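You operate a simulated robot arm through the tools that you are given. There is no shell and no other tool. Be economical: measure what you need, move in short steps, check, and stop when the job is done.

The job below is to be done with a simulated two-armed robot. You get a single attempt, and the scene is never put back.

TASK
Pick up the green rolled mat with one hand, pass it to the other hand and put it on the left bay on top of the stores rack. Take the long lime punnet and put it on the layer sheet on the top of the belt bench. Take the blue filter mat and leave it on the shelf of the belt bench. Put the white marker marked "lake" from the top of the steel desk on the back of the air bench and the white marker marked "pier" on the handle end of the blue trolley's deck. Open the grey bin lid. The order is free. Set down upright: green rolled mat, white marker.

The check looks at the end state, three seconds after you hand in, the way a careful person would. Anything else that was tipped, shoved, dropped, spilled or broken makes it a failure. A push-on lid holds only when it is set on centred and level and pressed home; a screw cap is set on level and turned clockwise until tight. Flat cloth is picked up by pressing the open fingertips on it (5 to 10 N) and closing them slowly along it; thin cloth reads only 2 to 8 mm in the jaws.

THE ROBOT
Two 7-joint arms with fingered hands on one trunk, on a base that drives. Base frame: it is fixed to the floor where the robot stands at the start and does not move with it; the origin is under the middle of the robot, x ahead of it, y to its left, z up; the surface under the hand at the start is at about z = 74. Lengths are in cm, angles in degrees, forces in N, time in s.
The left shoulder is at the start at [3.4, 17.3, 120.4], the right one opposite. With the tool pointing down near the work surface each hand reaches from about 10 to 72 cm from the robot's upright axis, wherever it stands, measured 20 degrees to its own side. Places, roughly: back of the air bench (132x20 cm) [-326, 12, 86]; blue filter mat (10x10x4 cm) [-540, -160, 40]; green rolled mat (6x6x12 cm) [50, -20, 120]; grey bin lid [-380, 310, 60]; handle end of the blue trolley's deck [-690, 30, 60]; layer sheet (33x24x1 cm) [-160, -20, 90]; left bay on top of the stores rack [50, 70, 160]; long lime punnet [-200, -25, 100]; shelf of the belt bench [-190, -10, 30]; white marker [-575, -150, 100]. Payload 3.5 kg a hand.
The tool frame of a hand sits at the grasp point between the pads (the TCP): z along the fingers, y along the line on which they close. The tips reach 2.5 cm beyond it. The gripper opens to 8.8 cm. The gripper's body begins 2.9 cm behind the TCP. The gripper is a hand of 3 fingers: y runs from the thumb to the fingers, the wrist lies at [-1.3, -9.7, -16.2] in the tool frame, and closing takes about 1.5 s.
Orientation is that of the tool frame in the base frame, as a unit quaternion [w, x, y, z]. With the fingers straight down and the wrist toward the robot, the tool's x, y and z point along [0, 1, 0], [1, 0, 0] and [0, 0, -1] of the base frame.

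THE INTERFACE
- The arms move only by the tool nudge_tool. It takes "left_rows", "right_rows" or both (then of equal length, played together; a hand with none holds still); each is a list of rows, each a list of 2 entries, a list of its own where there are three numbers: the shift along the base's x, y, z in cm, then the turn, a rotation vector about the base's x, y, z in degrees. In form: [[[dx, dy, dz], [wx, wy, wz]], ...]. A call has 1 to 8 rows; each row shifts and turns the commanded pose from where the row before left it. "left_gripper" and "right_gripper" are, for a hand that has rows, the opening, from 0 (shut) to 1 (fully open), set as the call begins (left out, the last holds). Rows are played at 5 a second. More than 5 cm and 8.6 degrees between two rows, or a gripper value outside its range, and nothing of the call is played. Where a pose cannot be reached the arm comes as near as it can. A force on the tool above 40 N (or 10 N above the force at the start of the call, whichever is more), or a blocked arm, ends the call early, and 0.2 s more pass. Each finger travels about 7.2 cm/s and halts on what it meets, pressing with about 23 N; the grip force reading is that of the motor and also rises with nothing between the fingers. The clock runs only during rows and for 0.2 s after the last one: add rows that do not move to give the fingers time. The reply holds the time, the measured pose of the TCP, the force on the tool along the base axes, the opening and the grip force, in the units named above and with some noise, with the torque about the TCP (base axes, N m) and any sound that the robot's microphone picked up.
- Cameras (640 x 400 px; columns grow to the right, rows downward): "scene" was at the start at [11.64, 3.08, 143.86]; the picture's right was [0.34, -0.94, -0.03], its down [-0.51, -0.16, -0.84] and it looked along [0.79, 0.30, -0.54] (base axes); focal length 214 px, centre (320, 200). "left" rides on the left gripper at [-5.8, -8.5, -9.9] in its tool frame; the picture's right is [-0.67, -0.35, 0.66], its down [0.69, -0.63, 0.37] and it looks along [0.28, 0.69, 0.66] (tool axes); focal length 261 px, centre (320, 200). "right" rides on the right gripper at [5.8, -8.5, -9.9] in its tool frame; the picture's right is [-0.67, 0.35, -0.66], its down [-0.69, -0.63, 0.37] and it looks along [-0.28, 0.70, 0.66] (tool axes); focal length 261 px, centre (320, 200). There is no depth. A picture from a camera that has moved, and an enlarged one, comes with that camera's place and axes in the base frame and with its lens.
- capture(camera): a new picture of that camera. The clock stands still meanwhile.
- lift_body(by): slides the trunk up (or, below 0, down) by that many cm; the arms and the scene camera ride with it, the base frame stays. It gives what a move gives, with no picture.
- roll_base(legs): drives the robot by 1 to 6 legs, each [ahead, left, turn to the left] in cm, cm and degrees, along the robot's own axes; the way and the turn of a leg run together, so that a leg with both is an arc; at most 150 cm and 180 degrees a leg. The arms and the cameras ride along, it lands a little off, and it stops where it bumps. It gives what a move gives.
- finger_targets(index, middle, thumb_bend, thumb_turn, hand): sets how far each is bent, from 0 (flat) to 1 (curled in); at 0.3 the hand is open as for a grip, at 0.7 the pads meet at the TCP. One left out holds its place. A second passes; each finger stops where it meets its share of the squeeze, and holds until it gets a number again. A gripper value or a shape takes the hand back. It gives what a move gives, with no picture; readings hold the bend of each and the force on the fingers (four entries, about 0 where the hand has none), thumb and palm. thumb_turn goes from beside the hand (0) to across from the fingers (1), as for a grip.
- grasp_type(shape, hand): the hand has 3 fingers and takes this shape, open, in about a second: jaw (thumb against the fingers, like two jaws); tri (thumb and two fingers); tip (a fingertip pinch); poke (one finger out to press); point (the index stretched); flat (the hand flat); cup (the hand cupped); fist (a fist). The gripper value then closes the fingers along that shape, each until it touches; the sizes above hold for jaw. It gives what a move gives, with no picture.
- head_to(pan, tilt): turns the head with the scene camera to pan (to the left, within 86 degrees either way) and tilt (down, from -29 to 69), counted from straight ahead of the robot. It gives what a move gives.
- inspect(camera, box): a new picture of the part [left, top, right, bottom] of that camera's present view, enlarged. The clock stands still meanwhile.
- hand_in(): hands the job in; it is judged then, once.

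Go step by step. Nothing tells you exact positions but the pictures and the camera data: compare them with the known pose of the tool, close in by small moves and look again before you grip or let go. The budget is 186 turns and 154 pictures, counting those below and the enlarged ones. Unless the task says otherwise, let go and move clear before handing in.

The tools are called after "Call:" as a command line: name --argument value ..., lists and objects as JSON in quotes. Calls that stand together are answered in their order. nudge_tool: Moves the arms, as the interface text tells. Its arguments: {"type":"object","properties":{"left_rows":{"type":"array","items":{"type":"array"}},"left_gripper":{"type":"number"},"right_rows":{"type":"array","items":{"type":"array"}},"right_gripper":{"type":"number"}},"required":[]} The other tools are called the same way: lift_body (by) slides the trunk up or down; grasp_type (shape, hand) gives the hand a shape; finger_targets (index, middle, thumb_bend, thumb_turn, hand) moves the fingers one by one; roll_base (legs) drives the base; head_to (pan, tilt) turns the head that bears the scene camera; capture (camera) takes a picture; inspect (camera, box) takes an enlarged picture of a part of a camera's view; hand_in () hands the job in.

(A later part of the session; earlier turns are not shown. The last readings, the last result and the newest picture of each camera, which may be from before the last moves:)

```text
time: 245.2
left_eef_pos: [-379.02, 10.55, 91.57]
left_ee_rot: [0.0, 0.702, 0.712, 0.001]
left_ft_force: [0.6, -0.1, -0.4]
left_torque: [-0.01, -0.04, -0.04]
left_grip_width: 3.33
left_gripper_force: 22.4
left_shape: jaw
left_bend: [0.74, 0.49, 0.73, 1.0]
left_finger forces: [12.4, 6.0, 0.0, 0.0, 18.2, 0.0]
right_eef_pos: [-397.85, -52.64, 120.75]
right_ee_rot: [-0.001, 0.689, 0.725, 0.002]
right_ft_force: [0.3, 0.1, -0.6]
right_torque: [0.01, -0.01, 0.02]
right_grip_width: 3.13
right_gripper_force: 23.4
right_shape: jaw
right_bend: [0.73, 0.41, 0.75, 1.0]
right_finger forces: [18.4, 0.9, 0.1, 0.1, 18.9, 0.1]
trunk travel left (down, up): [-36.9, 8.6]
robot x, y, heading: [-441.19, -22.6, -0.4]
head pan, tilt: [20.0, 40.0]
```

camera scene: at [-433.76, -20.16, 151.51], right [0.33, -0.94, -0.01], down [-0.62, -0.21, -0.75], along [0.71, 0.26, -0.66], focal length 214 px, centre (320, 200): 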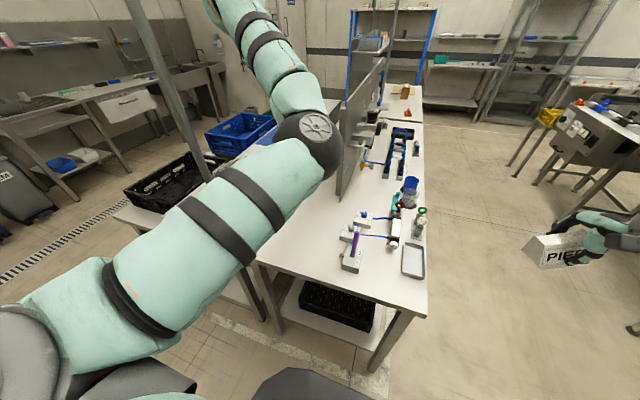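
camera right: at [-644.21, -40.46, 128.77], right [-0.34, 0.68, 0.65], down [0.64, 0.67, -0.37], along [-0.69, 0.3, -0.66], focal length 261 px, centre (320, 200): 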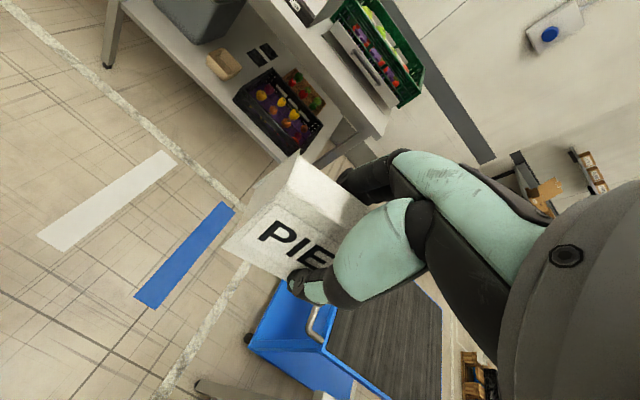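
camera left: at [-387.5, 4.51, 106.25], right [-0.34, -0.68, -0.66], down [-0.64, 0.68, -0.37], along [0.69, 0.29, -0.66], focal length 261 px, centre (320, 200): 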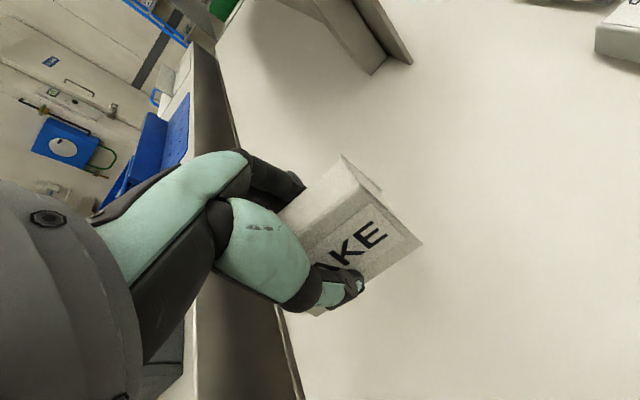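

Call:
nudge_tool --left_rows '[[[0, 0, -0.5], [0, 0, 0]], [[0, 0, -0.4], [0, 0, 0]], [[0, 0, -0.4], [0, 0, 0]], [[0, 0, 0], [0, 0, 0]]]'

```text
time: 246.2
left_eef_pos: [-378.77, 10.48, 90.28]
left_ee_rot: [0.001, 0.702, 0.712, 0.0]
left_ft_force: [0.2, -0.3, -0.5]
left_torque: [0.01, 0.02, 0.01]
left_grip_width: 3.31
left_gripper_force: 23.4
left_shape: jaw
left_bend: [0.74, 0.49, 0.74, 1.0]
left_finger forces: [12.5, 5.9, 0.0, 0.0, 18.2, 0.0]
right_eef_pos: [-397.88, -52.7, 120.68]
right_ee_rot: [-0.001, 0.689, 0.725, 0.002]
right_ft_force: [0.1, -1.0, 0.0]
right_torque: [-0.01, -0.02, 0.02]
right_grip_width: 3.16
right_gripper_force: 23.2
right_shape: jaw
right_bend: [0.73, 0.41, 0.75, 1.0]
right_finger forces: [18.2, 0.9, 0.0, 0.0, 19.0, 0.0]
trunk travel left (down, up): [-36.9, 8.6]
robot x, y, heading: [-441.02, -22.95, -0.4]
head pan, tilt: [20.0, 40.0]
```

Call:
nudge_tool --left_rows '[[[0, 0, -0.4], [0, 0, 0]], [[0, 0, -0.4], [0, 0, 0]], [[0, 0, -0.4], [0, 0, 0]], [[0, 0, -0.3], [0, 0, 0]], [[0, 0, 0], [0, 0, 0]]]'

Call:
inspect --camera "left" --box '[220, 120, 460, 340]'

```text
time: 247.4
left_eef_pos: [-378.98, 10.46, 88.99]
left_ee_rot: [0.001, 0.702, 0.712, 0.002]
left_ft_force: [0.7, 1.2, 7.5]
left_torque: [-0.03, -0.12, 0.01]
left_grip_width: 3.34
left_gripper_force: 23.4
left_shape: jaw
left_bend: [0.74, 0.49, 0.73, 1.0]
left_finger forces: [15.4, 7.0, 0.1, 0.0, 20.3, 0.1]
right_eef_pos: [-398.03, -52.75, 120.79]
right_ee_rot: [-0.001, 0.689, 0.724, 0.001]
right_ft_force: [0.8, -0.1, -0.7]
right_torque: [0.0, 0.01, -0.01]
right_grip_width: 3.14
right_gripper_force: 23.0
right_shape: jaw
right_bend: [0.73, 0.41, 0.75, 1.0]
right_finger forces: [18.3, 0.8, 0.0, 0.0, 18.9, 0.0]
trunk travel left (down, up): [-36.9, 8.6]
robot x, y, heading: [-441.16, -22.77, -0.7]
head pan, tilt: [20.0, 40.0]
```

```text
1.82 times, centred on (340, 230) of left
camera zoom: at [-387.35, 4.5, 98.97], right [-0.34, -0.68, -0.66], down [-0.64, 0.68, -0.37], along [0.69, 0.3, -0.66], focal length 474 px, centre (284, 146)
```

zoom: 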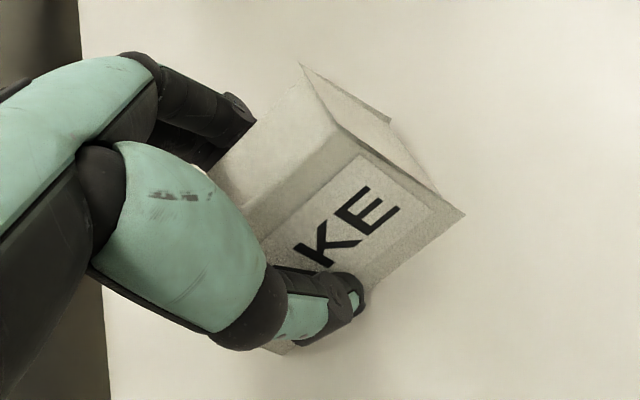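

LAKE has touched down. Open and lift.

Call:
nudge_tool --left_rows '[[[0, 0, 0.1], [0, 0, 0]], [[0, 0, 0], [0, 0, 0]], [[0, 0, 0], [0, 0, 0]], [[0, 0, 0], [0, 0, 0]], [[0, 0, 0], [0, 0, 0]], [[0, 0, 0], [0, 0, 0]]]' --left_gripper 1

Call:
nudge_tool --left_rows '[[[0, 0, 2], [0, 0, 0]], [[0, 0, 4], [0, 0, 0]], [[0, 0, 4], [0, 0, 0]], [[0, 0, 4], [0, 0, 0]], [[0, 0, 4], [0, 0, 0]], [[0, 0, 4], [0, 0, 0]], [[0, 0, 4], [0, 0, 0]], [[0, 0, 4], [0, 0, 0]]]'

Call:
capture --camera "left"

```text
time: 248.8
left_eef_pos: [-378.91, 10.55, 88.83]
left_ee_rot: [0.001, 0.702, 0.712, 0.001]
left_ft_force: [0.4, 0.5, 1.0]
left_torque: [0.02, -0.01, 0.01]
left_grip_width: 8.75
left_gripper_force: 0.1
left_shape: jaw
left_bend: [0.3, 0.3, 0.3, 0.98]
left_finger forces: [0.1, 0.0, 0.0, 0.1, 0.0, 0.1]
right_eef_pos: [-397.86, -52.78, 120.61]
right_ee_rot: [-0.001, 0.689, 0.725, 0.001]
right_ft_force: [1.0, 0.0, -0.1]
right_torque: [-0.04, 0.01, -0.02]
right_grip_width: 3.12
right_gripper_force: 22.8
right_shape: jaw
right_bend: [0.73, 0.41, 0.75, 1.0]
right_finger forces: [18.3, 0.9, 0.0, 0.0, 18.8, 0.1]
trunk travel left (down, up): [-36.9, 8.6]
robot x, y, heading: [-441.41, -22.71, -0.9]
head pan, tilt: [20.0, 40.0]
```

```text
time: 250.7
left_eef_pos: [-378.98, 10.66, 119.11]
left_ee_rot: [0.001, 0.701, 0.713, 0.001]
left_ft_force: [0.5, 0.6, -0.1]
left_torque: [0.01, -0.01, 0.0]
left_grip_width: 8.74
left_gripper_force: 0.1
left_shape: jaw
left_bend: [0.3, 0.3, 0.3, 0.98]
left_finger forces: [0.0, 0.0, 0.0, 0.0, 0.1, 0.0]
right_eef_pos: [-397.9, -52.72, 120.74]
right_ee_rot: [0.0, 0.688, 0.726, 0.001]
right_ft_force: [0.6, -0.3, -0.5]
right_torque: [-0.02, 0.01, 0.01]
right_grip_width: 3.16
right_gripper_force: 23.5
right_shape: jaw
right_bend: [0.73, 0.41, 0.75, 1.0]
right_finger forces: [18.2, 0.9, 0.1, 0.1, 18.9, 0.1]
trunk travel left (down, up): [-36.9, 8.6]
robot x, y, heading: [-441.69, -22.76, -0.8]
head pan, tilt: [20.0, 40.0]
```

```text
40 pictures are left
camera left: at [-387.35, 4.55, 129.06], right [-0.34, -0.68, -0.66], down [-0.64, 0.68, -0.37], along [0.69, 0.3, -0.66], focal length 261 px, centre (320, 200)
```

left: 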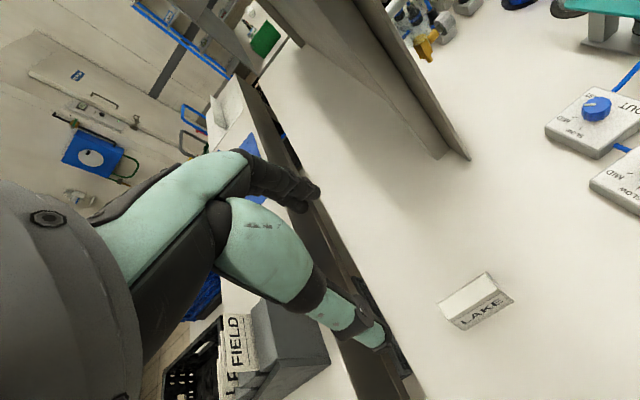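

LAKE stands on the back strip. Now shift so the right hand can set PIER down at the free spot near (-391,-1), raising the left hand first.

Call:
nudge_tool --left_rows '[[[-1, 0, 4], [0, 0, 0]], [[-1, 0, 4], [0, 0, 0]], [[-1, 0, 4], [0, 0, 0]], [[-1, 0, 4], [0, 0, 0]], [[-1, 0, 4], [0, 0, 0]], [[-1, 0, 4], [0, 0, 0]]]' --right_rows '[[[1.2, 0, 0], [0, 0, 0]], [[1.2, 0, 0], [0, 0, 0]], [[1.2, 0, 0], [0, 0, 0]], [[1.2, 0, 0], [0, 0, 0]], [[1.2, 0, 0], [0, 0, 0]], [[1, 0, 0], [0, 0, 0]]]'

Call:
roll_base --legs '[[0, 51.5, 0.8]]'

Call:
lift_body --by -22

Call:
head_to --pan -20 --tilt 45

Call:
capture --camera "scene"

```text
time: 252.1
left_eef_pos: [-384.96, 10.4, 142.9]
left_ee_rot: [0.001, 0.702, 0.712, 0.0]
left_ft_force: [0.1, 1.3, -0.2]
left_torque: [0.0, 0.01, -0.03]
left_grip_width: 8.77
left_gripper_force: 0.1
left_shape: jaw
left_bend: [0.3, 0.3, 0.3, 0.98]
left_finger forces: [0.0, 0.0, 0.0, 0.0, 0.0, 0.0]
right_eef_pos: [-391.01, -52.7, 120.78]
right_ee_rot: [0.0, 0.689, 0.725, 0.002]
right_ft_force: [-0.8, 0.5, -0.6]
right_torque: [-0.01, 0.01, 0.04]
right_grip_width: 3.12
right_gripper_force: 22.8
right_shape: jaw
right_bend: [0.73, 0.41, 0.75, 1.0]
right_finger forces: [18.3, 0.9, 0.1, 0.0, 18.9, 0.0]
trunk travel left (down, up): [-36.9, 8.6]
robot x, y, heading: [-441.32, -22.81, -0.6]
head pan, tilt: [20.0, 40.0]
```

```text
time: 254.3
left_eef_pos: [-369.16, 27.7, 142.65]
left_ee_rot: [-0.009, 0.787, 0.617, 0.001]
left_ft_force: [1.1, 1.0, -0.1]
left_torque: [-0.03, -0.02, -0.03]
left_grip_width: 8.79
left_gripper_force: 0.0
left_shape: jaw
left_bend: [0.3, 0.3, 0.3, 0.98]
left_finger forces: [0.0, 0.0, 0.0, 0.1, 0.0, 0.0]
right_eef_pos: [-390.34, -30.99, 119.8]
right_ee_rot: [-0.009, 0.772, 0.636, 0.005]
right_ft_force: [-1.6, 0.1, -1.2]
right_torque: [0.06, -0.05, 0.02]
right_grip_width: 3.16
right_gripper_force: 23.3
right_shape: jaw
right_bend: [0.73, 0.41, 0.75, 1.0]
right_finger forces: [18.3, 0.9, 0.0, 0.0, 19.0, 0.1]
trunk travel left (down, up): [-36.9, 8.6]
robot x, y, heading: [-432.63, 11.72, -14.2]
head pan, tilt: [20.0, 40.0]
stopped in leg 1: the robot was blocked; the commanded pose is now the measured one
```

```text
time: 256.7
left_eef_pos: [-370.27, 31.21, 120.62]
left_ee_rot: [0.004, 0.783, 0.622, -0.002]
left_ft_force: [0.0, 0.0, 0.3]
left_torque: [0.0, -0.01, -0.01]
left_grip_width: 8.78
left_gripper_force: 0.1
left_shape: jaw
left_bend: [0.3, 0.3, 0.3, 0.98]
left_finger forces: [0.0, 0.1, 0.0, 0.1, 0.2, 0.1]
right_eef_pos: [-390.67, -28.39, 98.93]
right_ee_rot: [0.001, 0.769, 0.639, 0.001]
right_ft_force: [0.0, 0.3, -0.7]
right_torque: [0.02, -0.02, -0.01]
right_grip_width: 3.13
right_gripper_force: 22.9
right_shape: jaw
right_bend: [0.73, 0.41, 0.75, 1.0]
right_finger forces: [18.2, 0.9, 0.0, 0.0, 18.7, 0.1]
trunk travel left (down, up): [-14.9, 30.6]
robot x, y, heading: [-432.91, 11.66, -13.9]
head pan, tilt: [20.0, 40.0]
```

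```text
time: 257.8
left_eef_pos: [-370.07, 31.23, 120.48]
left_ee_rot: [0.002, 0.783, 0.622, -0.003]
left_ft_force: [0.3, -0.7, 0.1]
left_torque: [0.01, -0.02, -0.02]
left_grip_width: 8.79
left_gripper_force: 0.0
left_shape: jaw
left_bend: [0.3, 0.3, 0.3, 0.98]
left_finger forces: [0.0, 0.1, 0.0, 0.0, 0.0, 0.0]
right_eef_pos: [-390.73, -28.48, 98.96]
right_ee_rot: [0.001, 0.769, 0.639, 0.0]
right_ft_force: [-1.0, 0.5, -0.7]
right_torque: [-0.03, 0.05, 0.02]
right_grip_width: 3.14
right_gripper_force: 23.2
right_shape: jaw
right_bend: [0.73, 0.41, 0.75, 1.0]
right_finger forces: [18.2, 0.9, 0.0, 0.0, 18.8, 0.1]
trunk travel left (down, up): [-14.9, 30.6]
robot x, y, heading: [-433.37, 11.83, -14.0]
head pan, tilt: [-20.0, 45.0]
```

```text
39 pictures are left
camera scene: at [-415.42, 4.37, 125.12], right [-0.55, -0.83, 0.08], down [-0.73, 0.43, -0.52], along [0.4, -0.35, -0.85], focal length 214 px, centre (320, 200)
```

scene: 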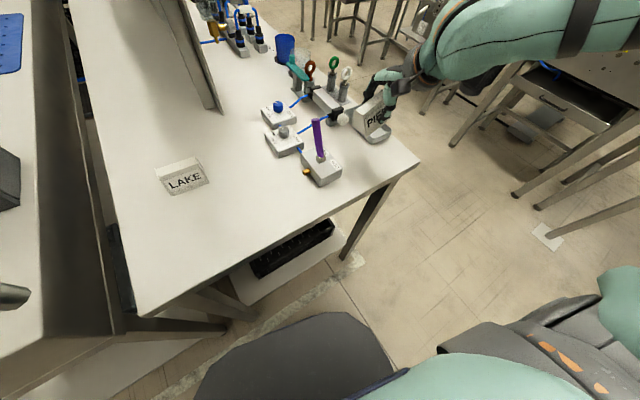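

The base bumped something on its left (nothing visible moved); this spot is cramped. Better: set PIER back on the steel desk's free spot with the right hand, and re-take it there with the left. I raise, move away and drive there.

Call:
lift_body --by 22

Call:
roll_base --legs '[[-4, -40, 0], [0, -58, 0], [0, 0, -74.5], [0, -90, 0]]'

Call:
head_to --pan 0 --tilt 45

Call:
capture --camera "scene"

```text
time: 260.1
left_eef_pos: [-369.23, 29.78, 142.46]
left_ee_rot: [-0.004, 0.783, 0.622, 0.0]
left_ft_force: [1.0, -0.6, 0.6]
left_torque: [-0.01, 0.0, -0.02]
left_grip_width: 8.79
left_gripper_force: 0.0
left_shape: jaw
left_bend: [0.3, 0.3, 0.3, 0.98]
left_finger forces: [0.0, 0.0, 0.0, 0.0, 0.0, 0.1]
right_eef_pos: [-389.83, -29.58, 120.19]
right_ee_rot: [-0.006, 0.769, 0.639, 0.0]
right_ft_force: [0.1, 0.4, -0.5]
right_torque: [-0.05, 0.0, -0.02]
right_grip_width: 3.13
right_gripper_force: 22.8
right_shape: jaw
right_bend: [0.73, 0.41, 0.75, 1.0]
right_finger forces: [18.2, 1.0, 0.1, 0.0, 18.7, 0.0]
trunk travel left (down, up): [-36.9, 8.6]
robot x, y, heading: [-432.88, 11.68, -14.2]
head pan, tilt: [-20.0, 45.0]
```

```text
time: 273.0
left_eef_pos: [-513.93, -138.97, 142.47]
left_ee_rot: [0.001, 1.0, 0.021, -0.004]
left_ft_force: [-0.2, -0.1, -0.3]
left_torque: [0.0, 0.0, -0.01]
left_grip_width: 8.76
left_gripper_force: 0.1
left_shape: jaw
left_bend: [0.3, 0.3, 0.3, 0.98]
left_finger forces: [0.0, 0.1, 0.0, 0.0, 0.0, 0.0]
right_eef_pos: [-576.85, -135.19, 120.84]
right_ee_rot: [0.0, 0.999, 0.043, 0.0]
right_ft_force: [-1.2, -0.3, -0.4]
right_torque: [-0.02, 0.0, 0.04]
right_grip_width: 3.12
right_gripper_force: 23.1
right_shape: jaw
right_bend: [0.73, 0.41, 0.75, 1.0]
right_finger forces: [18.1, 0.8, 0.0, 0.1, 18.6, 0.0]
trunk travel left (down, up): [-36.9, 8.6]
robot x, y, heading: [-549.33, -83.72, -88.7]
head pan, tilt: [-20.0, 45.0]
```

```text
time: 273.8
left_eef_pos: [-513.89, -139.07, 142.62]
left_ee_rot: [0.0, 1.0, 0.021, -0.003]
left_ft_force: [0.4, -0.2, -0.1]
left_torque: [-0.01, 0.01, -0.02]
left_grip_width: 8.74
left_gripper_force: 0.0
left_shape: jaw
left_bend: [0.3, 0.3, 0.3, 0.98]
left_finger forces: [0.0, 0.0, 0.1, 0.1, 0.1, 0.1]
right_eef_pos: [-576.96, -135.12, 120.92]
right_ee_rot: [0.0, 0.999, 0.042, 0.0]
right_ft_force: [-0.8, 0.9, -0.4]
right_torque: [0.0, 0.02, -0.01]
right_grip_width: 3.12
right_gripper_force: 23.3
right_shape: jaw
right_bend: [0.73, 0.41, 0.75, 1.0]
right_finger forces: [18.1, 0.9, 0.0, 0.0, 18.6, 0.1]
trunk travel left (down, up): [-36.9, 8.6]
robot x, y, heading: [-549.45, -83.75, -88.5]
head pan, tilt: [0.0, 45.0]
```

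```text
38 pictures are left
camera scene: at [-549.62, -92.0, 150.76], right [-1.0, -0.02, 0.0], down [-0.02, 0.72, -0.69], along [0.02, -0.69, -0.72], focal length 214 px, centre (320, 200)
```

scene: 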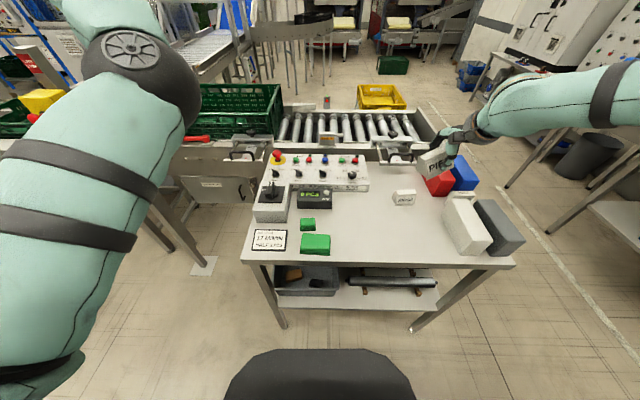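

Call:
lift_body --by -24.5

Call:
nudge_tool --right_rows '[[[0, 0, -0.7], [0, 0, 0]], [[0, 0, -0.5], [0, 0, 0]], [[0, 0, -0.5], [0, 0, 0]], [[0, 0, 0], [0, 0, 0]]]'

```text
time: 276.3
left_eef_pos: [-512.3, -139.44, 114.55]
left_ee_rot: [-0.04, 0.998, 0.04, -0.001]
left_ft_force: [-0.1, -0.4, -0.1]
left_torque: [-0.03, -0.02, -0.02]
left_grip_width: 8.76
left_gripper_force: 0.1
left_shape: jaw
left_bend: [0.3, 0.3, 0.3, 0.98]
left_finger forces: [0.1, 0.0, 0.0, 0.1, 0.0, 0.0]
right_eef_pos: [-576.91, -135.1, 96.38]
right_ee_rot: [0.0, 0.999, 0.042, -0.001]
right_ft_force: [0.4, -0.1, -0.1]
right_torque: [0.0, -0.03, 0.01]
right_grip_width: 3.11
right_gripper_force: 23.0
right_shape: jaw
right_bend: [0.73, 0.41, 0.75, 1.0]
right_finger forces: [18.1, 0.8, 0.1, 0.0, 18.6, 0.1]
trunk travel left (down, up): [-12.4, 33.1]
robot x, y, heading: [-549.57, -83.31, -88.5]
head pan, tilt: [0.0, 45.0]
```

```text
time: 277.3
left_eef_pos: [-512.18, -139.48, 114.87]
left_ee_rot: [-0.034, 0.999, 0.04, -0.003]
left_ft_force: [0.4, 0.0, -0.3]
left_torque: [0.01, 0.01, 0.02]
left_grip_width: 8.81
left_gripper_force: 0.0
left_shape: jaw
left_bend: [0.3, 0.3, 0.3, 0.98]
left_finger forces: [0.1, 0.0, 0.0, 0.0, 0.0, 0.1]
right_eef_pos: [-576.91, -135.15, 94.6]
right_ee_rot: [0.0, 0.999, 0.043, 0.0]
right_ft_force: [0.3, -0.1, -0.5]
right_torque: [-0.02, -0.02, 0.0]
right_grip_width: 3.06
right_gripper_force: 23.0
right_shape: jaw
right_bend: [0.73, 0.41, 0.75, 1.0]
right_finger forces: [18.3, 0.7, 0.0, 0.0, 18.5, 0.1]
trunk travel left (down, up): [-12.4, 33.1]
robot x, y, heading: [-549.62, -83.75, -88.6]
head pan, tilt: [0.0, 45.0]
```

Call:
nudge_tool --right_rows '[[[0, 0, -0.4], [0, 0, 0]], [[0, 0, -0.4], [0, 0, 0]], [[0, 0, -0.4], [0, 0, 0]], [[0, 0, -0.3], [0, 0, 0]], [[0, 0, 0], [0, 0, 0]]]'

```text
time: 278.5
left_eef_pos: [-512.14, -138.94, 115.58]
left_ee_rot: [-0.026, 0.999, 0.04, -0.005]
left_ft_force: [0.7, -0.4, -1.2]
left_torque: [-0.01, 0.01, 0.05]
left_grip_width: 8.8
left_gripper_force: 0.0
left_shape: jaw
left_bend: [0.3, 0.3, 0.3, 0.98]
left_finger forces: [0.0, 0.0, 0.1, 0.1, 0.1, 0.1]
right_eef_pos: [-576.9, -134.95, 93.54]
right_ee_rot: [0.002, 0.999, 0.043, -0.001]
right_ft_force: [-2.9, -2.9, 21.0]
right_torque: [-0.43, -0.17, -0.06]
right_grip_width: 3.12
right_gripper_force: 23.0
right_shape: jaw
right_bend: [0.73, 0.41, 0.75, 1.0]
right_finger forces: [24.8, 1.0, 0.1, 0.1, 22.1, 0.0]
trunk travel left (down, up): [-12.4, 33.1]
robot x, y, heading: [-549.71, -83.75, -88.6]
head pan, tilt: [0.0, 45.0]
```

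Contact. Open the right hand, lift it and raise the trunk.

Call:
nudge_tool --right_rows '[[[0, 0, 0.3], [0, 0, 0]], [[0, 0, 0], [0, 0, 0]], [[0, 0, 0], [0, 0, 0]], [[0, 0, 0], [0, 0, 0]], [[0, 0, 0], [0, 0, 0]], [[0, 0, 0], [0, 0, 0]]]' --right_gripper 1

Call:
nudge_tool --right_rows '[[[0, 0, 2], [0, 0, 0]], [[0, 0, 3], [0, 0, 0]], [[0, 0, 3], [0, 0, 0]], [[0, 0, 3], [0, 0, 0]]]'

Call:
lift_body --by 28

Call:
capture --camera "right"

```text
time: 279.9
left_eef_pos: [-512.04, -139.0, 116.08]
left_ee_rot: [-0.02, 0.999, 0.041, -0.008]
left_ft_force: [0.3, -0.1, 0.0]
left_torque: [-0.01, -0.03, -0.01]
left_grip_width: 8.81
left_gripper_force: 0.1
left_shape: jaw
left_bend: [0.3, 0.3, 0.3, 0.98]
left_finger forces: [0.0, 0.0, 0.0, 0.0, 0.0, 0.0]
right_eef_pos: [-577.01, -135.29, 93.49]
right_ee_rot: [0.0, 0.999, 0.043, 0.0]
right_ft_force: [-0.5, 0.9, 0.4]
right_torque: [0.0, 0.02, 0.02]
right_grip_width: 8.75
right_gripper_force: 0.0
right_shape: jaw
right_bend: [0.3, 0.3, 0.3, 0.98]
right_finger forces: [0.0, 0.0, 0.0, 0.0, 0.0, 0.0]
trunk travel left (down, up): [-12.4, 33.1]
robot x, y, heading: [-549.4, -83.41, -88.3]
head pan, tilt: [0.0, 45.0]
```

```text
time: 280.9
left_eef_pos: [-512.04, -138.86, 116.65]
left_ee_rot: [-0.014, 0.999, 0.042, -0.008]
left_ft_force: [0.4, -0.5, 0.7]
left_torque: [0.05, 0.01, 0.0]
left_grip_width: 8.79
left_gripper_force: 0.1
left_shape: jaw
left_bend: [0.3, 0.3, 0.3, 0.98]
left_finger forces: [0.0, 0.0, 0.0, 0.0, 0.0, 0.1]
right_eef_pos: [-576.98, -135.15, 104.47]
right_ee_rot: [0.0, 0.999, 0.042, -0.001]
right_ft_force: [-0.1, 0.9, 0.1]
right_torque: [0.01, 0.0, 0.0]
right_grip_width: 8.77
right_gripper_force: 0.1
right_shape: jaw
right_bend: [0.3, 0.3, 0.3, 0.98]
right_finger forces: [0.0, 0.1, 0.0, 0.1, 0.1, 0.0]
trunk travel left (down, up): [-12.4, 33.1]
robot x, y, heading: [-549.87, -83.75, -88.2]
head pan, tilt: [0.0, 45.0]
```

```text
time: 283.8
left_eef_pos: [-513.89, -139.08, 146.03]
left_ee_rot: [0.0, 1.0, 0.021, -0.004]
left_ft_force: [0.5, -0.3, -0.1]
left_torque: [-0.03, 0.01, 0.03]
left_grip_width: 8.79
left_gripper_force: 0.0
left_shape: jaw
left_bend: [0.3, 0.3, 0.3, 0.98]
left_finger forces: [0.0, 0.0, 0.0, 0.1, 0.0, 0.1]
right_eef_pos: [-576.91, -135.09, 132.56]
right_ee_rot: [0.0, 0.999, 0.043, -0.001]
right_ft_force: [-0.1, 0.4, -0.2]
right_torque: [0.0, 0.0, 0.04]
right_grip_width: 8.77
right_gripper_force: 0.1
right_shape: jaw
right_bend: [0.3, 0.3, 0.3, 0.98]
right_finger forces: [0.0, 0.1, 0.0, 0.0, 0.1, 0.1]
trunk travel left (down, up): [-40.4, 5.1]
robot x, y, heading: [-549.45, -84.19, -88.4]
head pan, tilt: [0.0, 45.0]
```

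```text
37 pictures are left
camera right: at [-571.72, -126.18, 142.48], right [-0.64, -0.4, 0.66], down [-0.74, 0.57, -0.37], along [-0.23, -0.72, -0.66], focal length 261 px, centre (320, 200)
```

right: 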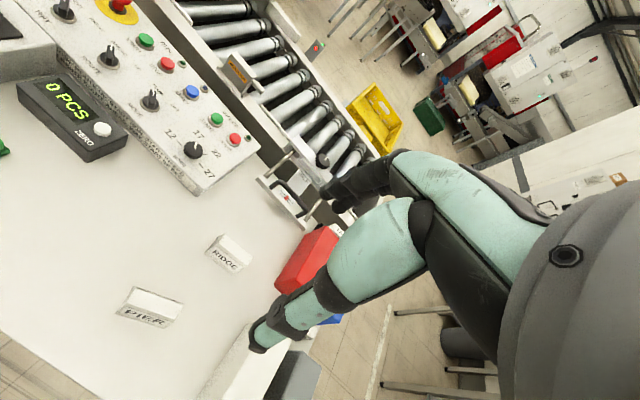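

PIER stands on the desk. I shift right so the left hand comes over it.

Call:
roll_base --legs '[[-2, -62, 0]]'

Call:
capture --camera "left"

```text
time: 287.3
left_eef_pos: [-576.88, -138.52, 146.02]
left_ee_rot: [0.001, 1.0, 0.021, -0.003]
left_ft_force: [0.9, -0.4, -0.1]
left_torque: [-0.01, -0.01, -0.01]
left_grip_width: 8.82
left_gripper_force: 0.1
left_shape: jaw
left_bend: [0.3, 0.3, 0.3, 0.98]
left_finger forces: [0.1, 0.0, 0.0, 0.0, 0.1, 0.0]
right_eef_pos: [-639.81, -134.91, 132.51]
right_ee_rot: [0.0, 0.999, 0.043, 0.0]
right_ft_force: [-0.1, -1.0, -0.7]
right_torque: [0.02, 0.0, 0.01]
right_grip_width: 8.77
right_gripper_force: 0.1
right_shape: jaw
right_bend: [0.3, 0.3, 0.3, 0.98]
right_finger forces: [0.0, 0.0, 0.1, 0.1, 0.0, 0.0]
trunk travel left (down, up): [-40.4, 5.1]
robot x, y, heading: [-612.68, -83.14, -88.7]
head pan, tilt: [0.0, 45.0]
```

```text
36 pictures are left
camera left: at [-582.9, -130.5, 156.1], right [-0.69, 0.32, -0.65], down [0.66, 0.66, -0.37], along [0.31, -0.68, -0.66], focal length 261 px, centre (320, 200)
```

left: 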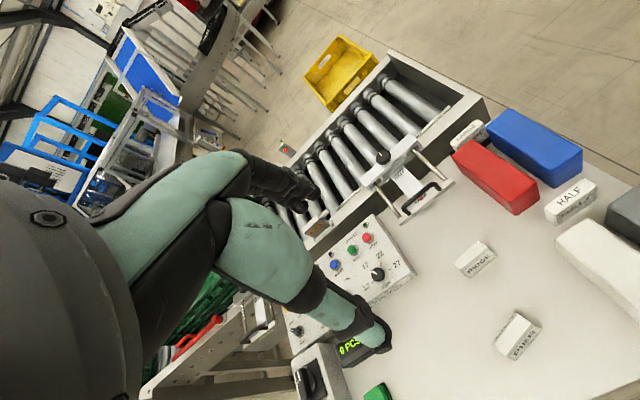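

Call:
nudge_tool --left_rows '[[[0, 1, -4], [0, 0, 1.2]], [[0, 1, -4], [0, 0, 1.2]], [[0, 1, -4], [0, 0, 0]], [[0, 0.2, -4], [0, 0, 0]], [[0, 0, -4], [0, 0, 0]], [[0, 0, -4], [0, 0, 0]], [[0, 0, -4], [0, 0, 0]], [[0, 0, -4], [0, 0, 0]]]'

Call:
nudge_tool --left_rows '[[[0, 0, -4], [0, 0, 0]], [[0, 0, -4], [0, 0, 0]], [[0, 0, -4], [0, 0, 0]]]'

Call:
capture --camera "left"

```text
time: 289.1
left_eef_pos: [-577.21, -135.3, 113.95]
left_ee_rot: [0.0, 0.999, 0.042, -0.003]
left_ft_force: [-0.2, 0.1, -0.6]
left_torque: [0.01, 0.02, 0.01]
left_grip_width: 8.79
left_gripper_force: 0.1
left_shape: jaw
left_bend: [0.3, 0.3, 0.3, 0.98]
left_finger forces: [0.1, 0.0, 0.0, 0.0, 0.0, 0.1]
right_eef_pos: [-639.8, -134.77, 132.41]
right_ee_rot: [-0.001, 0.999, 0.042, -0.001]
right_ft_force: [-0.9, 0.5, 0.0]
right_torque: [0.03, 0.01, 0.0]
right_grip_width: 8.77
right_gripper_force: 0.0
right_shape: jaw
right_bend: [0.3, 0.3, 0.3, 0.98]
right_finger forces: [0.1, 0.0, 0.0, 0.0, 0.1, 0.0]
trunk travel left (down, up): [-40.4, 5.1]
robot x, y, heading: [-612.42, -83.53, -88.4]
head pan, tilt: [0.0, 45.0]
```

```text
time: 289.9
left_eef_pos: [-576.17, -135.45, 102.48]
left_ee_rot: [0.005, 0.999, 0.049, -0.001]
left_ft_force: [-0.5, -0.7, -0.8]
left_torque: [-0.01, -0.02, -0.01]
left_grip_width: 8.76
left_gripper_force: 0.0
left_shape: jaw
left_bend: [0.3, 0.3, 0.3, 0.98]
left_finger forces: [0.1, 0.0, 0.0, 0.0, 0.0, 0.1]
right_eef_pos: [-639.89, -134.82, 132.41]
right_ee_rot: [0.0, 0.999, 0.042, -0.001]
right_ft_force: [-0.2, 0.3, 0.2]
right_torque: [-0.02, 0.0, 0.0]
right_grip_width: 8.76
right_gripper_force: 0.1
right_shape: jaw
right_bend: [0.3, 0.3, 0.3, 0.98]
right_finger forces: [0.0, 0.0, 0.0, 0.0, 0.1, 0.0]
trunk travel left (down, up): [-40.4, 5.1]
robot x, y, heading: [-612.99, -83.29, -88.4]
head pan, tilt: [0.0, 45.0]
```

```text
35 pictures are left
camera left: at [-582.86, -127.58, 112.47], right [-0.7, 0.27, -0.66], down [0.62, 0.69, -0.37], along [0.35, -0.67, -0.65], focal length 261 px, centre (320, 200)
```

left: 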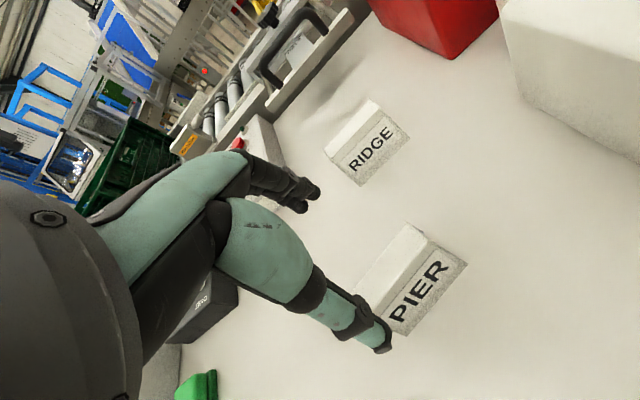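

Call:
nudge_tool --left_rows '[[[0, -0.3, -2.5], [0, 0, 2.5]], [[0, -0.3, -2.5], [0, 0, 2.5]], [[0, 0, -2.5], [0, 0, 0]], [[0, 0, -1.2], [0, 0, 0]], [[0, 0, 0], [0, 0, 0]]]'

Call:
capture --camera "left"

```text
time: 291.1
left_eef_pos: [-577.21, -136.09, 93.36]
left_ee_rot: [0.0, 0.996, 0.086, -0.003]
left_ft_force: [0.1, 0.1, -0.5]
left_torque: [0.02, 0.02, -0.03]
left_grip_width: 8.78
left_gripper_force: 0.2
left_shape: jaw
left_bend: [0.3, 0.3, 0.3, 0.98]
left_finger forces: [0.0, 0.1, 0.0, 0.0, 0.0, 0.0]
right_eef_pos: [-639.93, -134.79, 132.54]
right_ee_rot: [0.0, 0.999, 0.043, 0.0]
right_ft_force: [0.0, -0.6, 0.5]
right_torque: [0.0, 0.0, -0.04]
right_grip_width: 8.78
right_gripper_force: 0.0
right_shape: jaw
right_bend: [0.3, 0.3, 0.3, 0.98]
right_finger forces: [0.0, 0.1, 0.1, 0.0, 0.1, 0.0]
trunk travel left (down, up): [-40.4, 5.1]
robot x, y, heading: [-612.93, -83.48, -88.6]
head pan, tilt: [0.0, 45.0]
```

```text
34 pictures are left
camera left: at [-584.23, -128.79, 103.37], right [-0.72, 0.23, -0.65], down [0.57, 0.74, -0.37], along [0.39, -0.64, -0.66], focal length 261 px, centre (320, 200)
```

left: 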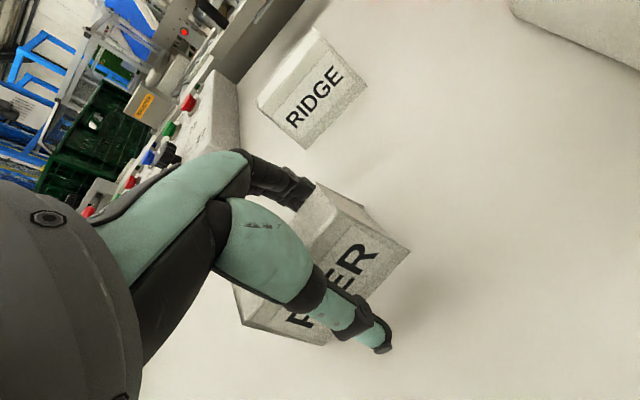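

Call:
nudge_tool --left_rows '[[[0, 0, -0.3], [0, 0, 0]], [[0, 0, 0], [0, 0, 0]], [[0, 0, 0], [0, 0, 0]], [[0, 0, 0], [0, 0, 0]], [[0, 0, 0], [0, 0, 0]], [[0, 0, 0], [0, 0, 0]], [[0, 0, 0], [0, 0, 0]], [[0, 0, 0], [0, 0, 0]]]' --left_gripper 0

Call:
nudge_tool --left_rows '[[[0, 0, 1], [0, 0, 0]], [[0, 0, 3], [0, 0, 0]], [[0, 0, 4], [0, 0, 0]], [[0, 0, 4], [0, 0, 0]], [[0, 0, 4], [0, 0, 0]], [[0, 0, 4], [0, 0, 0]]]'

Call:
capture --camera "left"

```text
time: 292.9
left_eef_pos: [-577.09, -136.04, 93.01]
left_ee_rot: [0.0, 0.996, 0.086, -0.004]
left_ft_force: [-0.1, 0.2, 2.1]
left_torque: [-0.01, -0.01, -0.02]
left_grip_width: 3.4
left_gripper_force: 22.8
left_shape: jaw
left_bend: [0.74, 0.51, 0.73, 1.0]
left_finger forces: [13.0, 7.6, 0.0, 0.1, 20.2, 0.1]
right_eef_pos: [-639.93, -134.76, 132.45]
right_ee_rot: [0.0, 0.999, 0.042, 0.0]
right_ft_force: [1.4, -0.4, -0.4]
right_torque: [0.02, 0.04, 0.0]
right_grip_width: 8.77
right_gripper_force: 0.1
right_shape: jaw
right_bend: [0.3, 0.3, 0.3, 0.98]
right_finger forces: [0.0, 0.0, 0.0, 0.1, 0.0, 0.0]
trunk travel left (down, up): [-40.4, 5.1]
robot x, y, heading: [-612.53, -83.1, -88.5]
head pan, tilt: [0.0, 45.0]
```

```text
time: 294.3
left_eef_pos: [-576.79, -136.05, 113.15]
left_ee_rot: [0.0, 0.996, 0.086, -0.002]
left_ft_force: [0.7, 0.8, -0.3]
left_torque: [0.0, 0.0, 0.01]
left_grip_width: 3.36
left_gripper_force: 22.8
left_shape: jaw
left_bend: [0.74, 0.51, 0.73, 1.0]
left_finger forces: [12.2, 7.1, 0.0, 0.0, 19.6, 0.0]
right_eef_pos: [-639.98, -134.8, 132.48]
right_ee_rot: [-0.001, 0.999, 0.043, -0.001]
right_ft_force: [0.2, 0.1, -0.1]
right_torque: [0.0, 0.02, 0.0]
right_grip_width: 8.77
right_gripper_force: 0.1
right_shape: jaw
right_bend: [0.3, 0.3, 0.3, 0.98]
right_finger forces: [0.0, 0.0, 0.0, 0.0, 0.1, 0.1]
trunk travel left (down, up): [-40.4, 5.1]
robot x, y, heading: [-612.85, -83.12, -88.3]
head pan, tilt: [0.0, 45.0]
```

```text
33 pictures are left
camera left: at [-583.9, -128.8, 123.12], right [-0.72, 0.23, -0.65], down [0.57, 0.74, -0.37], along [0.4, -0.64, -0.66], focal length 261 px, centre (320, 200)
```

left: 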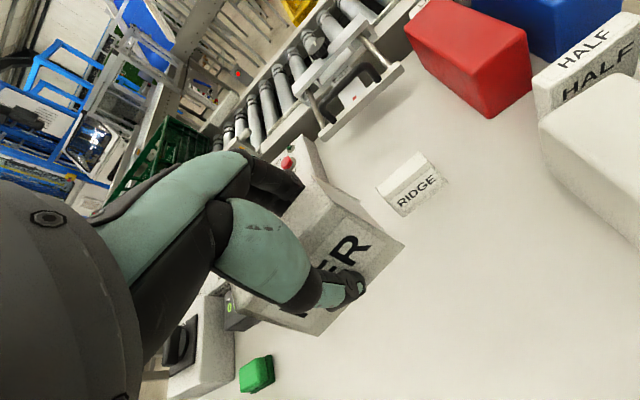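

PIER in the left hand. I drive toward the trolley and turn to heading ≈65°.

Call:
nudge_tool --left_rows '[[[0, 0, 4], [0, 0, 0]], [[0, 0, 4], [0, 0, 0]], [[0, 0, 3], [0, 0, 0]]]' --right_rows '[[[0, 0, 3], [0, 0, 0]], [[0, 2, 3], [0, 0, 0]], [[0, 2, 3], [0, 0, 0]]]'

Call:
roll_base --legs '[[-4, -72, 0], [0, 0, 153.5]]'

Call:
head_to --pan 10 --tilt 42

Call:
capture --camera "scene"

```text
time: 295.1
left_eef_pos: [-576.99, -135.79, 124.28]
left_ee_rot: [0.001, 0.996, 0.085, -0.003]
left_ft_force: [0.5, 0.3, -0.8]
left_torque: [-0.03, -0.02, 0.03]
left_grip_width: 3.33
left_gripper_force: 22.8
left_shape: jaw
left_bend: [0.74, 0.51, 0.73, 1.0]
left_finger forces: [12.3, 7.2, 0.0, 0.0, 19.5, 0.1]
right_eef_pos: [-639.79, -130.7, 141.8]
right_ee_rot: [0.001, 0.999, 0.044, 0.0]
right_ft_force: [0.6, -0.8, -0.4]
right_torque: [-0.04, 0.01, 0.0]
right_grip_width: 8.75
right_gripper_force: 0.1
right_shape: jaw
right_bend: [0.3, 0.3, 0.3, 0.98]
right_finger forces: [0.0, 0.0, 0.0, 0.1, 0.0, 0.1]
trunk travel left (down, up): [-40.4, 5.1]
robot x, y, heading: [-612.49, -83.06, -88.3]
head pan, tilt: [0.0, 45.0]
```

```text
time: 305.4
left_eef_pos: [-693.91, -18.52, 124.19]
left_ee_rot: [0.004, 0.143, 0.99, 0.0]
left_ft_force: [0.3, -0.4, -0.8]
left_torque: [0.0, -0.01, -0.01]
left_grip_width: 3.28
left_gripper_force: 23.0
left_shape: jaw
left_bend: [0.74, 0.51, 0.73, 1.0]
left_finger forces: [12.2, 6.9, 0.0, 0.1, 19.1, 0.1]
right_eef_pos: [-639.74, -50.78, 141.51]
right_ee_rot: [0.0, 0.184, 0.983, 0.0]
right_ft_force: [-0.9, -0.2, -0.5]
right_torque: [-0.03, 0.01, 0.03]
right_grip_width: 8.76
right_gripper_force: 0.0
right_shape: jaw
right_bend: [0.3, 0.3, 0.3, 0.98]
right_finger forces: [0.1, 0.0, 0.0, 0.0, 0.1, 0.1]
trunk travel left (down, up): [-40.4, 5.1]
robot x, y, heading: [-684.91, -81.52, 65.1]
head pan, tilt: [0.0, 45.0]
```

```text
time: 306.1
left_eef_pos: [-693.96, -18.45, 124.14]
left_ee_rot: [0.003, 0.143, 0.99, 0.0]
left_ft_force: [-0.3, -0.5, -1.0]
left_torque: [0.0, 0.0, -0.01]
left_grip_width: 3.28
left_gripper_force: 23.2
left_shape: jaw
left_bend: [0.74, 0.51, 0.73, 1.0]
left_finger forces: [12.2, 6.9, 0.1, 0.0, 18.9, 0.0]
right_eef_pos: [-639.81, -50.79, 141.65]
right_ee_rot: [0.0, 0.185, 0.983, 0.0]
right_ft_force: [-0.3, 0.3, -0.2]
right_torque: [0.0, -0.01, 0.01]
right_grip_width: 8.77
right_gripper_force: 0.1
right_shape: jaw
right_bend: [0.3, 0.3, 0.3, 0.98]
right_finger forces: [0.1, 0.1, 0.0, 0.1, 0.0, 0.0]
trunk travel left (down, up): [-40.4, 5.1]
robot x, y, heading: [-685.44, -80.84, 65.4]
head pan, tilt: [10.0, 42.0]
```

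```text
32 pictures are left
camera scene: at [-683.53, -73.77, 154.89], right [0.97, -0.25, 0.0], down [-0.17, -0.65, -0.74], along [0.19, 0.71, -0.68], focal length 214 px, centre (320, 200)
```

scene: 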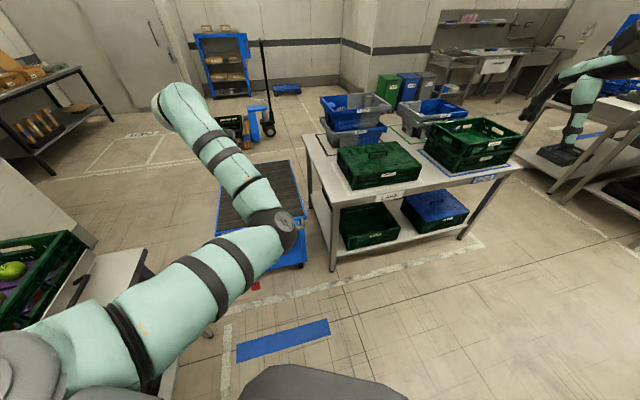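

Call:
roll_base --legs '[[38, 21, 0]]'

Call:
capture --camera "left"

```text
time: 308.8
left_eef_pos: [-696.48, 25.07, 124.32]
left_ee_rot: [0.003, 0.144, 0.99, 0.0]
left_ft_force: [0.1, 0.1, -1.6]
left_torque: [0.02, 0.04, 0.03]
left_grip_width: 3.27
left_gripper_force: 22.8
left_shape: jaw
left_bend: [0.74, 0.51, 0.73, 1.0]
left_finger forces: [12.2, 6.9, 0.0, 0.1, 19.0, 0.1]
right_eef_pos: [-642.41, -7.3, 141.6]
right_ee_rot: [0.001, 0.186, 0.983, 0.001]
right_ft_force: [0.2, -0.1, -0.5]
right_torque: [0.05, -0.01, 0.02]
right_grip_width: 8.76
right_gripper_force: 0.1
right_shape: jaw
right_bend: [0.3, 0.3, 0.3, 0.98]
right_finger forces: [0.1, 0.0, 0.0, 0.0, 0.0, 0.0]
trunk travel left (down, up): [-40.4, 5.1]
robot x, y, heading: [-687.94, -37.52, 64.9]
head pan, tilt: [10.0, 42.0]
```

```text
31 pictures are left
camera left: at [-693.39, 15.28, 134.28], right [0.55, -0.52, -0.65], down [-0.83, -0.41, -0.37], along [-0.07, 0.75, -0.66], focal length 261 px, centre (320, 200)
```

left: 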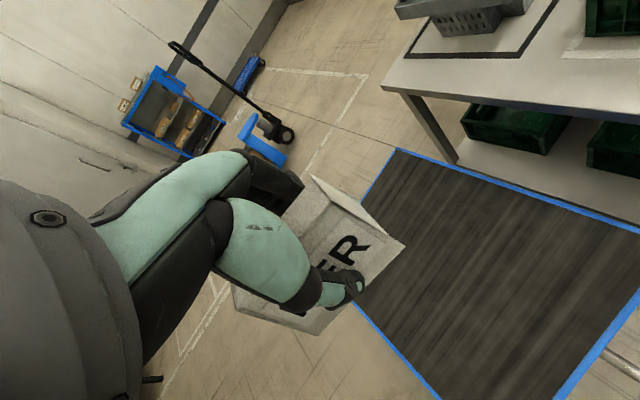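

Over the deck. I lower the trunk 30 cm and continue with the arm.

Call:
lift_body --by -31

Call:
nudge_tool --left_rows '[[[0, 1, -4], [0, 0, 0]], [[0, 1, -4], [0, 0, 0]], [[0, 1, -4], [0, 0, 0]], [[0, 1, -4], [0, 0, 0]], [[0, 0, -4], [0, 0, 0]], [[0, 0, -4], [0, 0, 0]]]'

Call:
capture --camera "left"

```text
time: 311.8
left_eef_pos: [-696.64, 25.39, 93.18]
left_ee_rot: [0.003, 0.145, 0.989, 0.0]
left_ft_force: [-0.4, 0.5, -0.2]
left_torque: [0.0, -0.05, -0.03]
left_grip_width: 3.28
left_gripper_force: 22.6
left_shape: jaw
left_bend: [0.74, 0.51, 0.73, 1.0]
left_finger forces: [12.1, 6.9, 0.0, 0.0, 18.9, 0.0]
right_eef_pos: [-642.4, -7.19, 110.63]
right_ee_rot: [0.002, 0.185, 0.983, 0.0]
right_ft_force: [0.3, 0.1, -0.3]
right_torque: [-0.01, 0.0, -0.04]
right_grip_width: 8.78
right_gripper_force: 0.0
right_shape: jaw
right_bend: [0.3, 0.3, 0.3, 0.98]
right_finger forces: [0.0, 0.0, 0.0, 0.0, 0.0, 0.0]
trunk travel left (down, up): [-9.4, 36.1]
robot x, y, heading: [-687.93, -37.49, 65.2]
head pan, tilt: [10.0, 42.0]
```

```text
time: 313.2
left_eef_pos: [-696.42, 29.44, 68.81]
left_ee_rot: [0.004, 0.145, 0.989, -0.001]
left_ft_force: [0.1, -0.3, -0.5]
left_torque: [0.01, -0.02, 0.03]
left_grip_width: 3.22
left_gripper_force: 22.8
left_shape: jaw
left_bend: [0.74, 0.51, 0.73, 1.0]
left_finger forces: [12.0, 6.9, 0.0, 0.0, 18.8, 0.0]
right_eef_pos: [-642.45, -7.05, 110.54]
right_ee_rot: [0.001, 0.186, 0.983, 0.0]
right_ft_force: [0.1, 0.5, -0.3]
right_torque: [-0.01, 0.03, 0.0]
right_grip_width: 8.77
right_gripper_force: 0.0
right_shape: jaw
right_bend: [0.3, 0.3, 0.3, 0.98]
right_finger forces: [0.1, 0.0, 0.1, 0.1, 0.0, 0.0]
trunk travel left (down, up): [-9.4, 36.1]
robot x, y, heading: [-687.89, -37.58, 65.4]
head pan, tilt: [10.0, 42.0]
```

```text
30 pictures are left
camera left: at [-693.44, 19.51, 78.86], right [0.55, -0.53, -0.65], down [-0.83, -0.41, -0.37], along [-0.07, 0.75, -0.66], focal length 261 px, centre (320, 200)
```

left: 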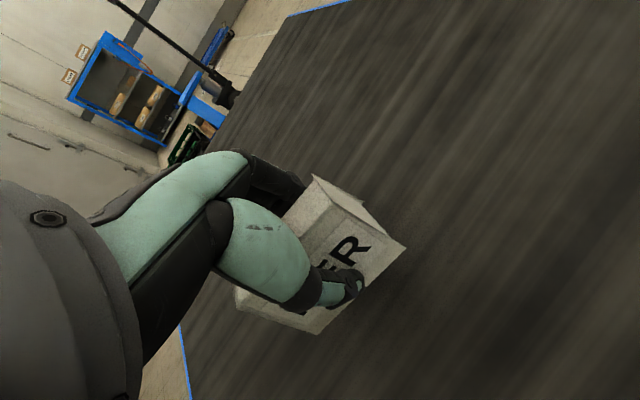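

Call:
nudge_tool --left_rows '[[[0, 0, -1.5], [0, 0, 0]], [[0, 0, -1.5], [0, 0, 0]], [[0, 0, -1], [0, 0, 0]], [[0, 0, -0.5], [0, 0, 0]], [[0, 0, -0.5], [0, 0, 0]]]'

Call:
nudge_tool --left_rows '[[[0, 0, -0.5], [0, 0, 0]], [[0, 0, -0.5], [0, 0, 0]], [[0, 0, -0.5], [0, 0, 0]], [[0, 0, 0], [0, 0, 0]]]'

Call:
capture --camera "left"

```text
time: 314.5
left_eef_pos: [-696.46, 29.45, 64.94]
left_ee_rot: [0.003, 0.143, 0.99, 0.01]
left_ft_force: [-2.6, -7.2, 32.0]
left_torque: [-0.28, 0.08, 0.09]
left_grip_width: 3.55
left_gripper_force: 23.1
left_shape: jaw
left_bend: [0.75, 0.52, 0.74, 1.0]
left_finger forces: [13.9, 8.3, 0.0, 0.0, 30.7, 0.0]
right_eef_pos: [-642.38, -7.51, 110.72]
right_ee_rot: [0.0, 0.186, 0.983, 0.001]
right_ft_force: [0.3, 0.6, 0.2]
right_torque: [0.01, 0.01, 0.02]
right_grip_width: 8.75
right_gripper_force: 0.0
right_shape: jaw
right_bend: [0.3, 0.3, 0.3, 0.98]
right_finger forces: [0.1, 0.0, 0.1, 0.0, 0.1, 0.0]
trunk travel left (down, up): [-9.4, 36.1]
robot x, y, heading: [-687.99, -37.72, 65.5]
head pan, tilt: [10.0, 42.0]
stopped in row 5 (left hand): the force on the tool passed its limit at 41 N (the readings are from after the stop); the commanded pose is now the measured one
```

```text
time: 314.9
left_eef_pos: [-696.34, 29.68, 64.86]
left_ee_rot: [0.003, 0.143, 0.99, 0.015]
left_ft_force: [-0.9, -10.3, 34.9]
left_torque: [-0.55, 0.14, 0.04]
left_grip_width: 3.52
left_gripper_force: 23.4
left_shape: jaw
left_bend: [0.75, 0.53, 0.73, 1.0]
left_finger forces: [13.0, 6.9, 0.0, 0.1, 33.3, 0.1]
right_eef_pos: [-642.45, -7.73, 110.62]
right_ee_rot: [0.0, 0.185, 0.983, 0.002]
right_ft_force: [-0.2, 0.7, 0.2]
right_torque: [-0.02, 0.02, 0.02]
right_grip_width: 8.78
right_gripper_force: 0.1
right_shape: jaw
right_bend: [0.3, 0.3, 0.3, 0.98]
right_finger forces: [0.0, 0.1, 0.0, 0.1, 0.0, 0.0]
trunk travel left (down, up): [-9.4, 36.1]
robot x, y, heading: [-688.31, -37.47, 65.2]
head pan, tilt: [10.0, 42.0]
stopped in row 1 (left hand): the force on the tool passed its limit at 46 N (the readings are from after the stop); the commanded pose is now the measured one
```

```text
29 pictures are left
camera left: at [-693.28, 19.48, 74.72], right [0.55, -0.5, -0.67], down [-0.83, -0.4, -0.39], along [-0.07, 0.77, -0.64], focal length 261 px, centre (320, 200)
```

left: 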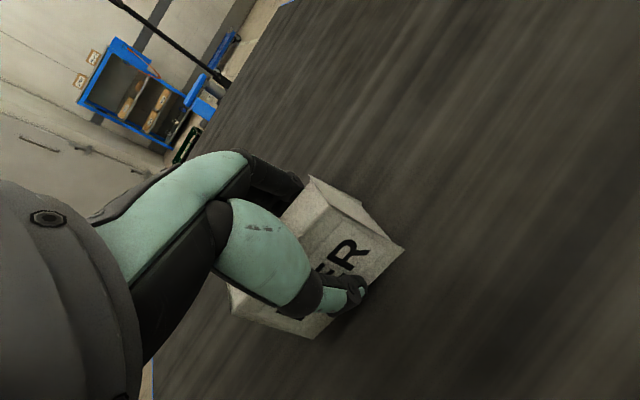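

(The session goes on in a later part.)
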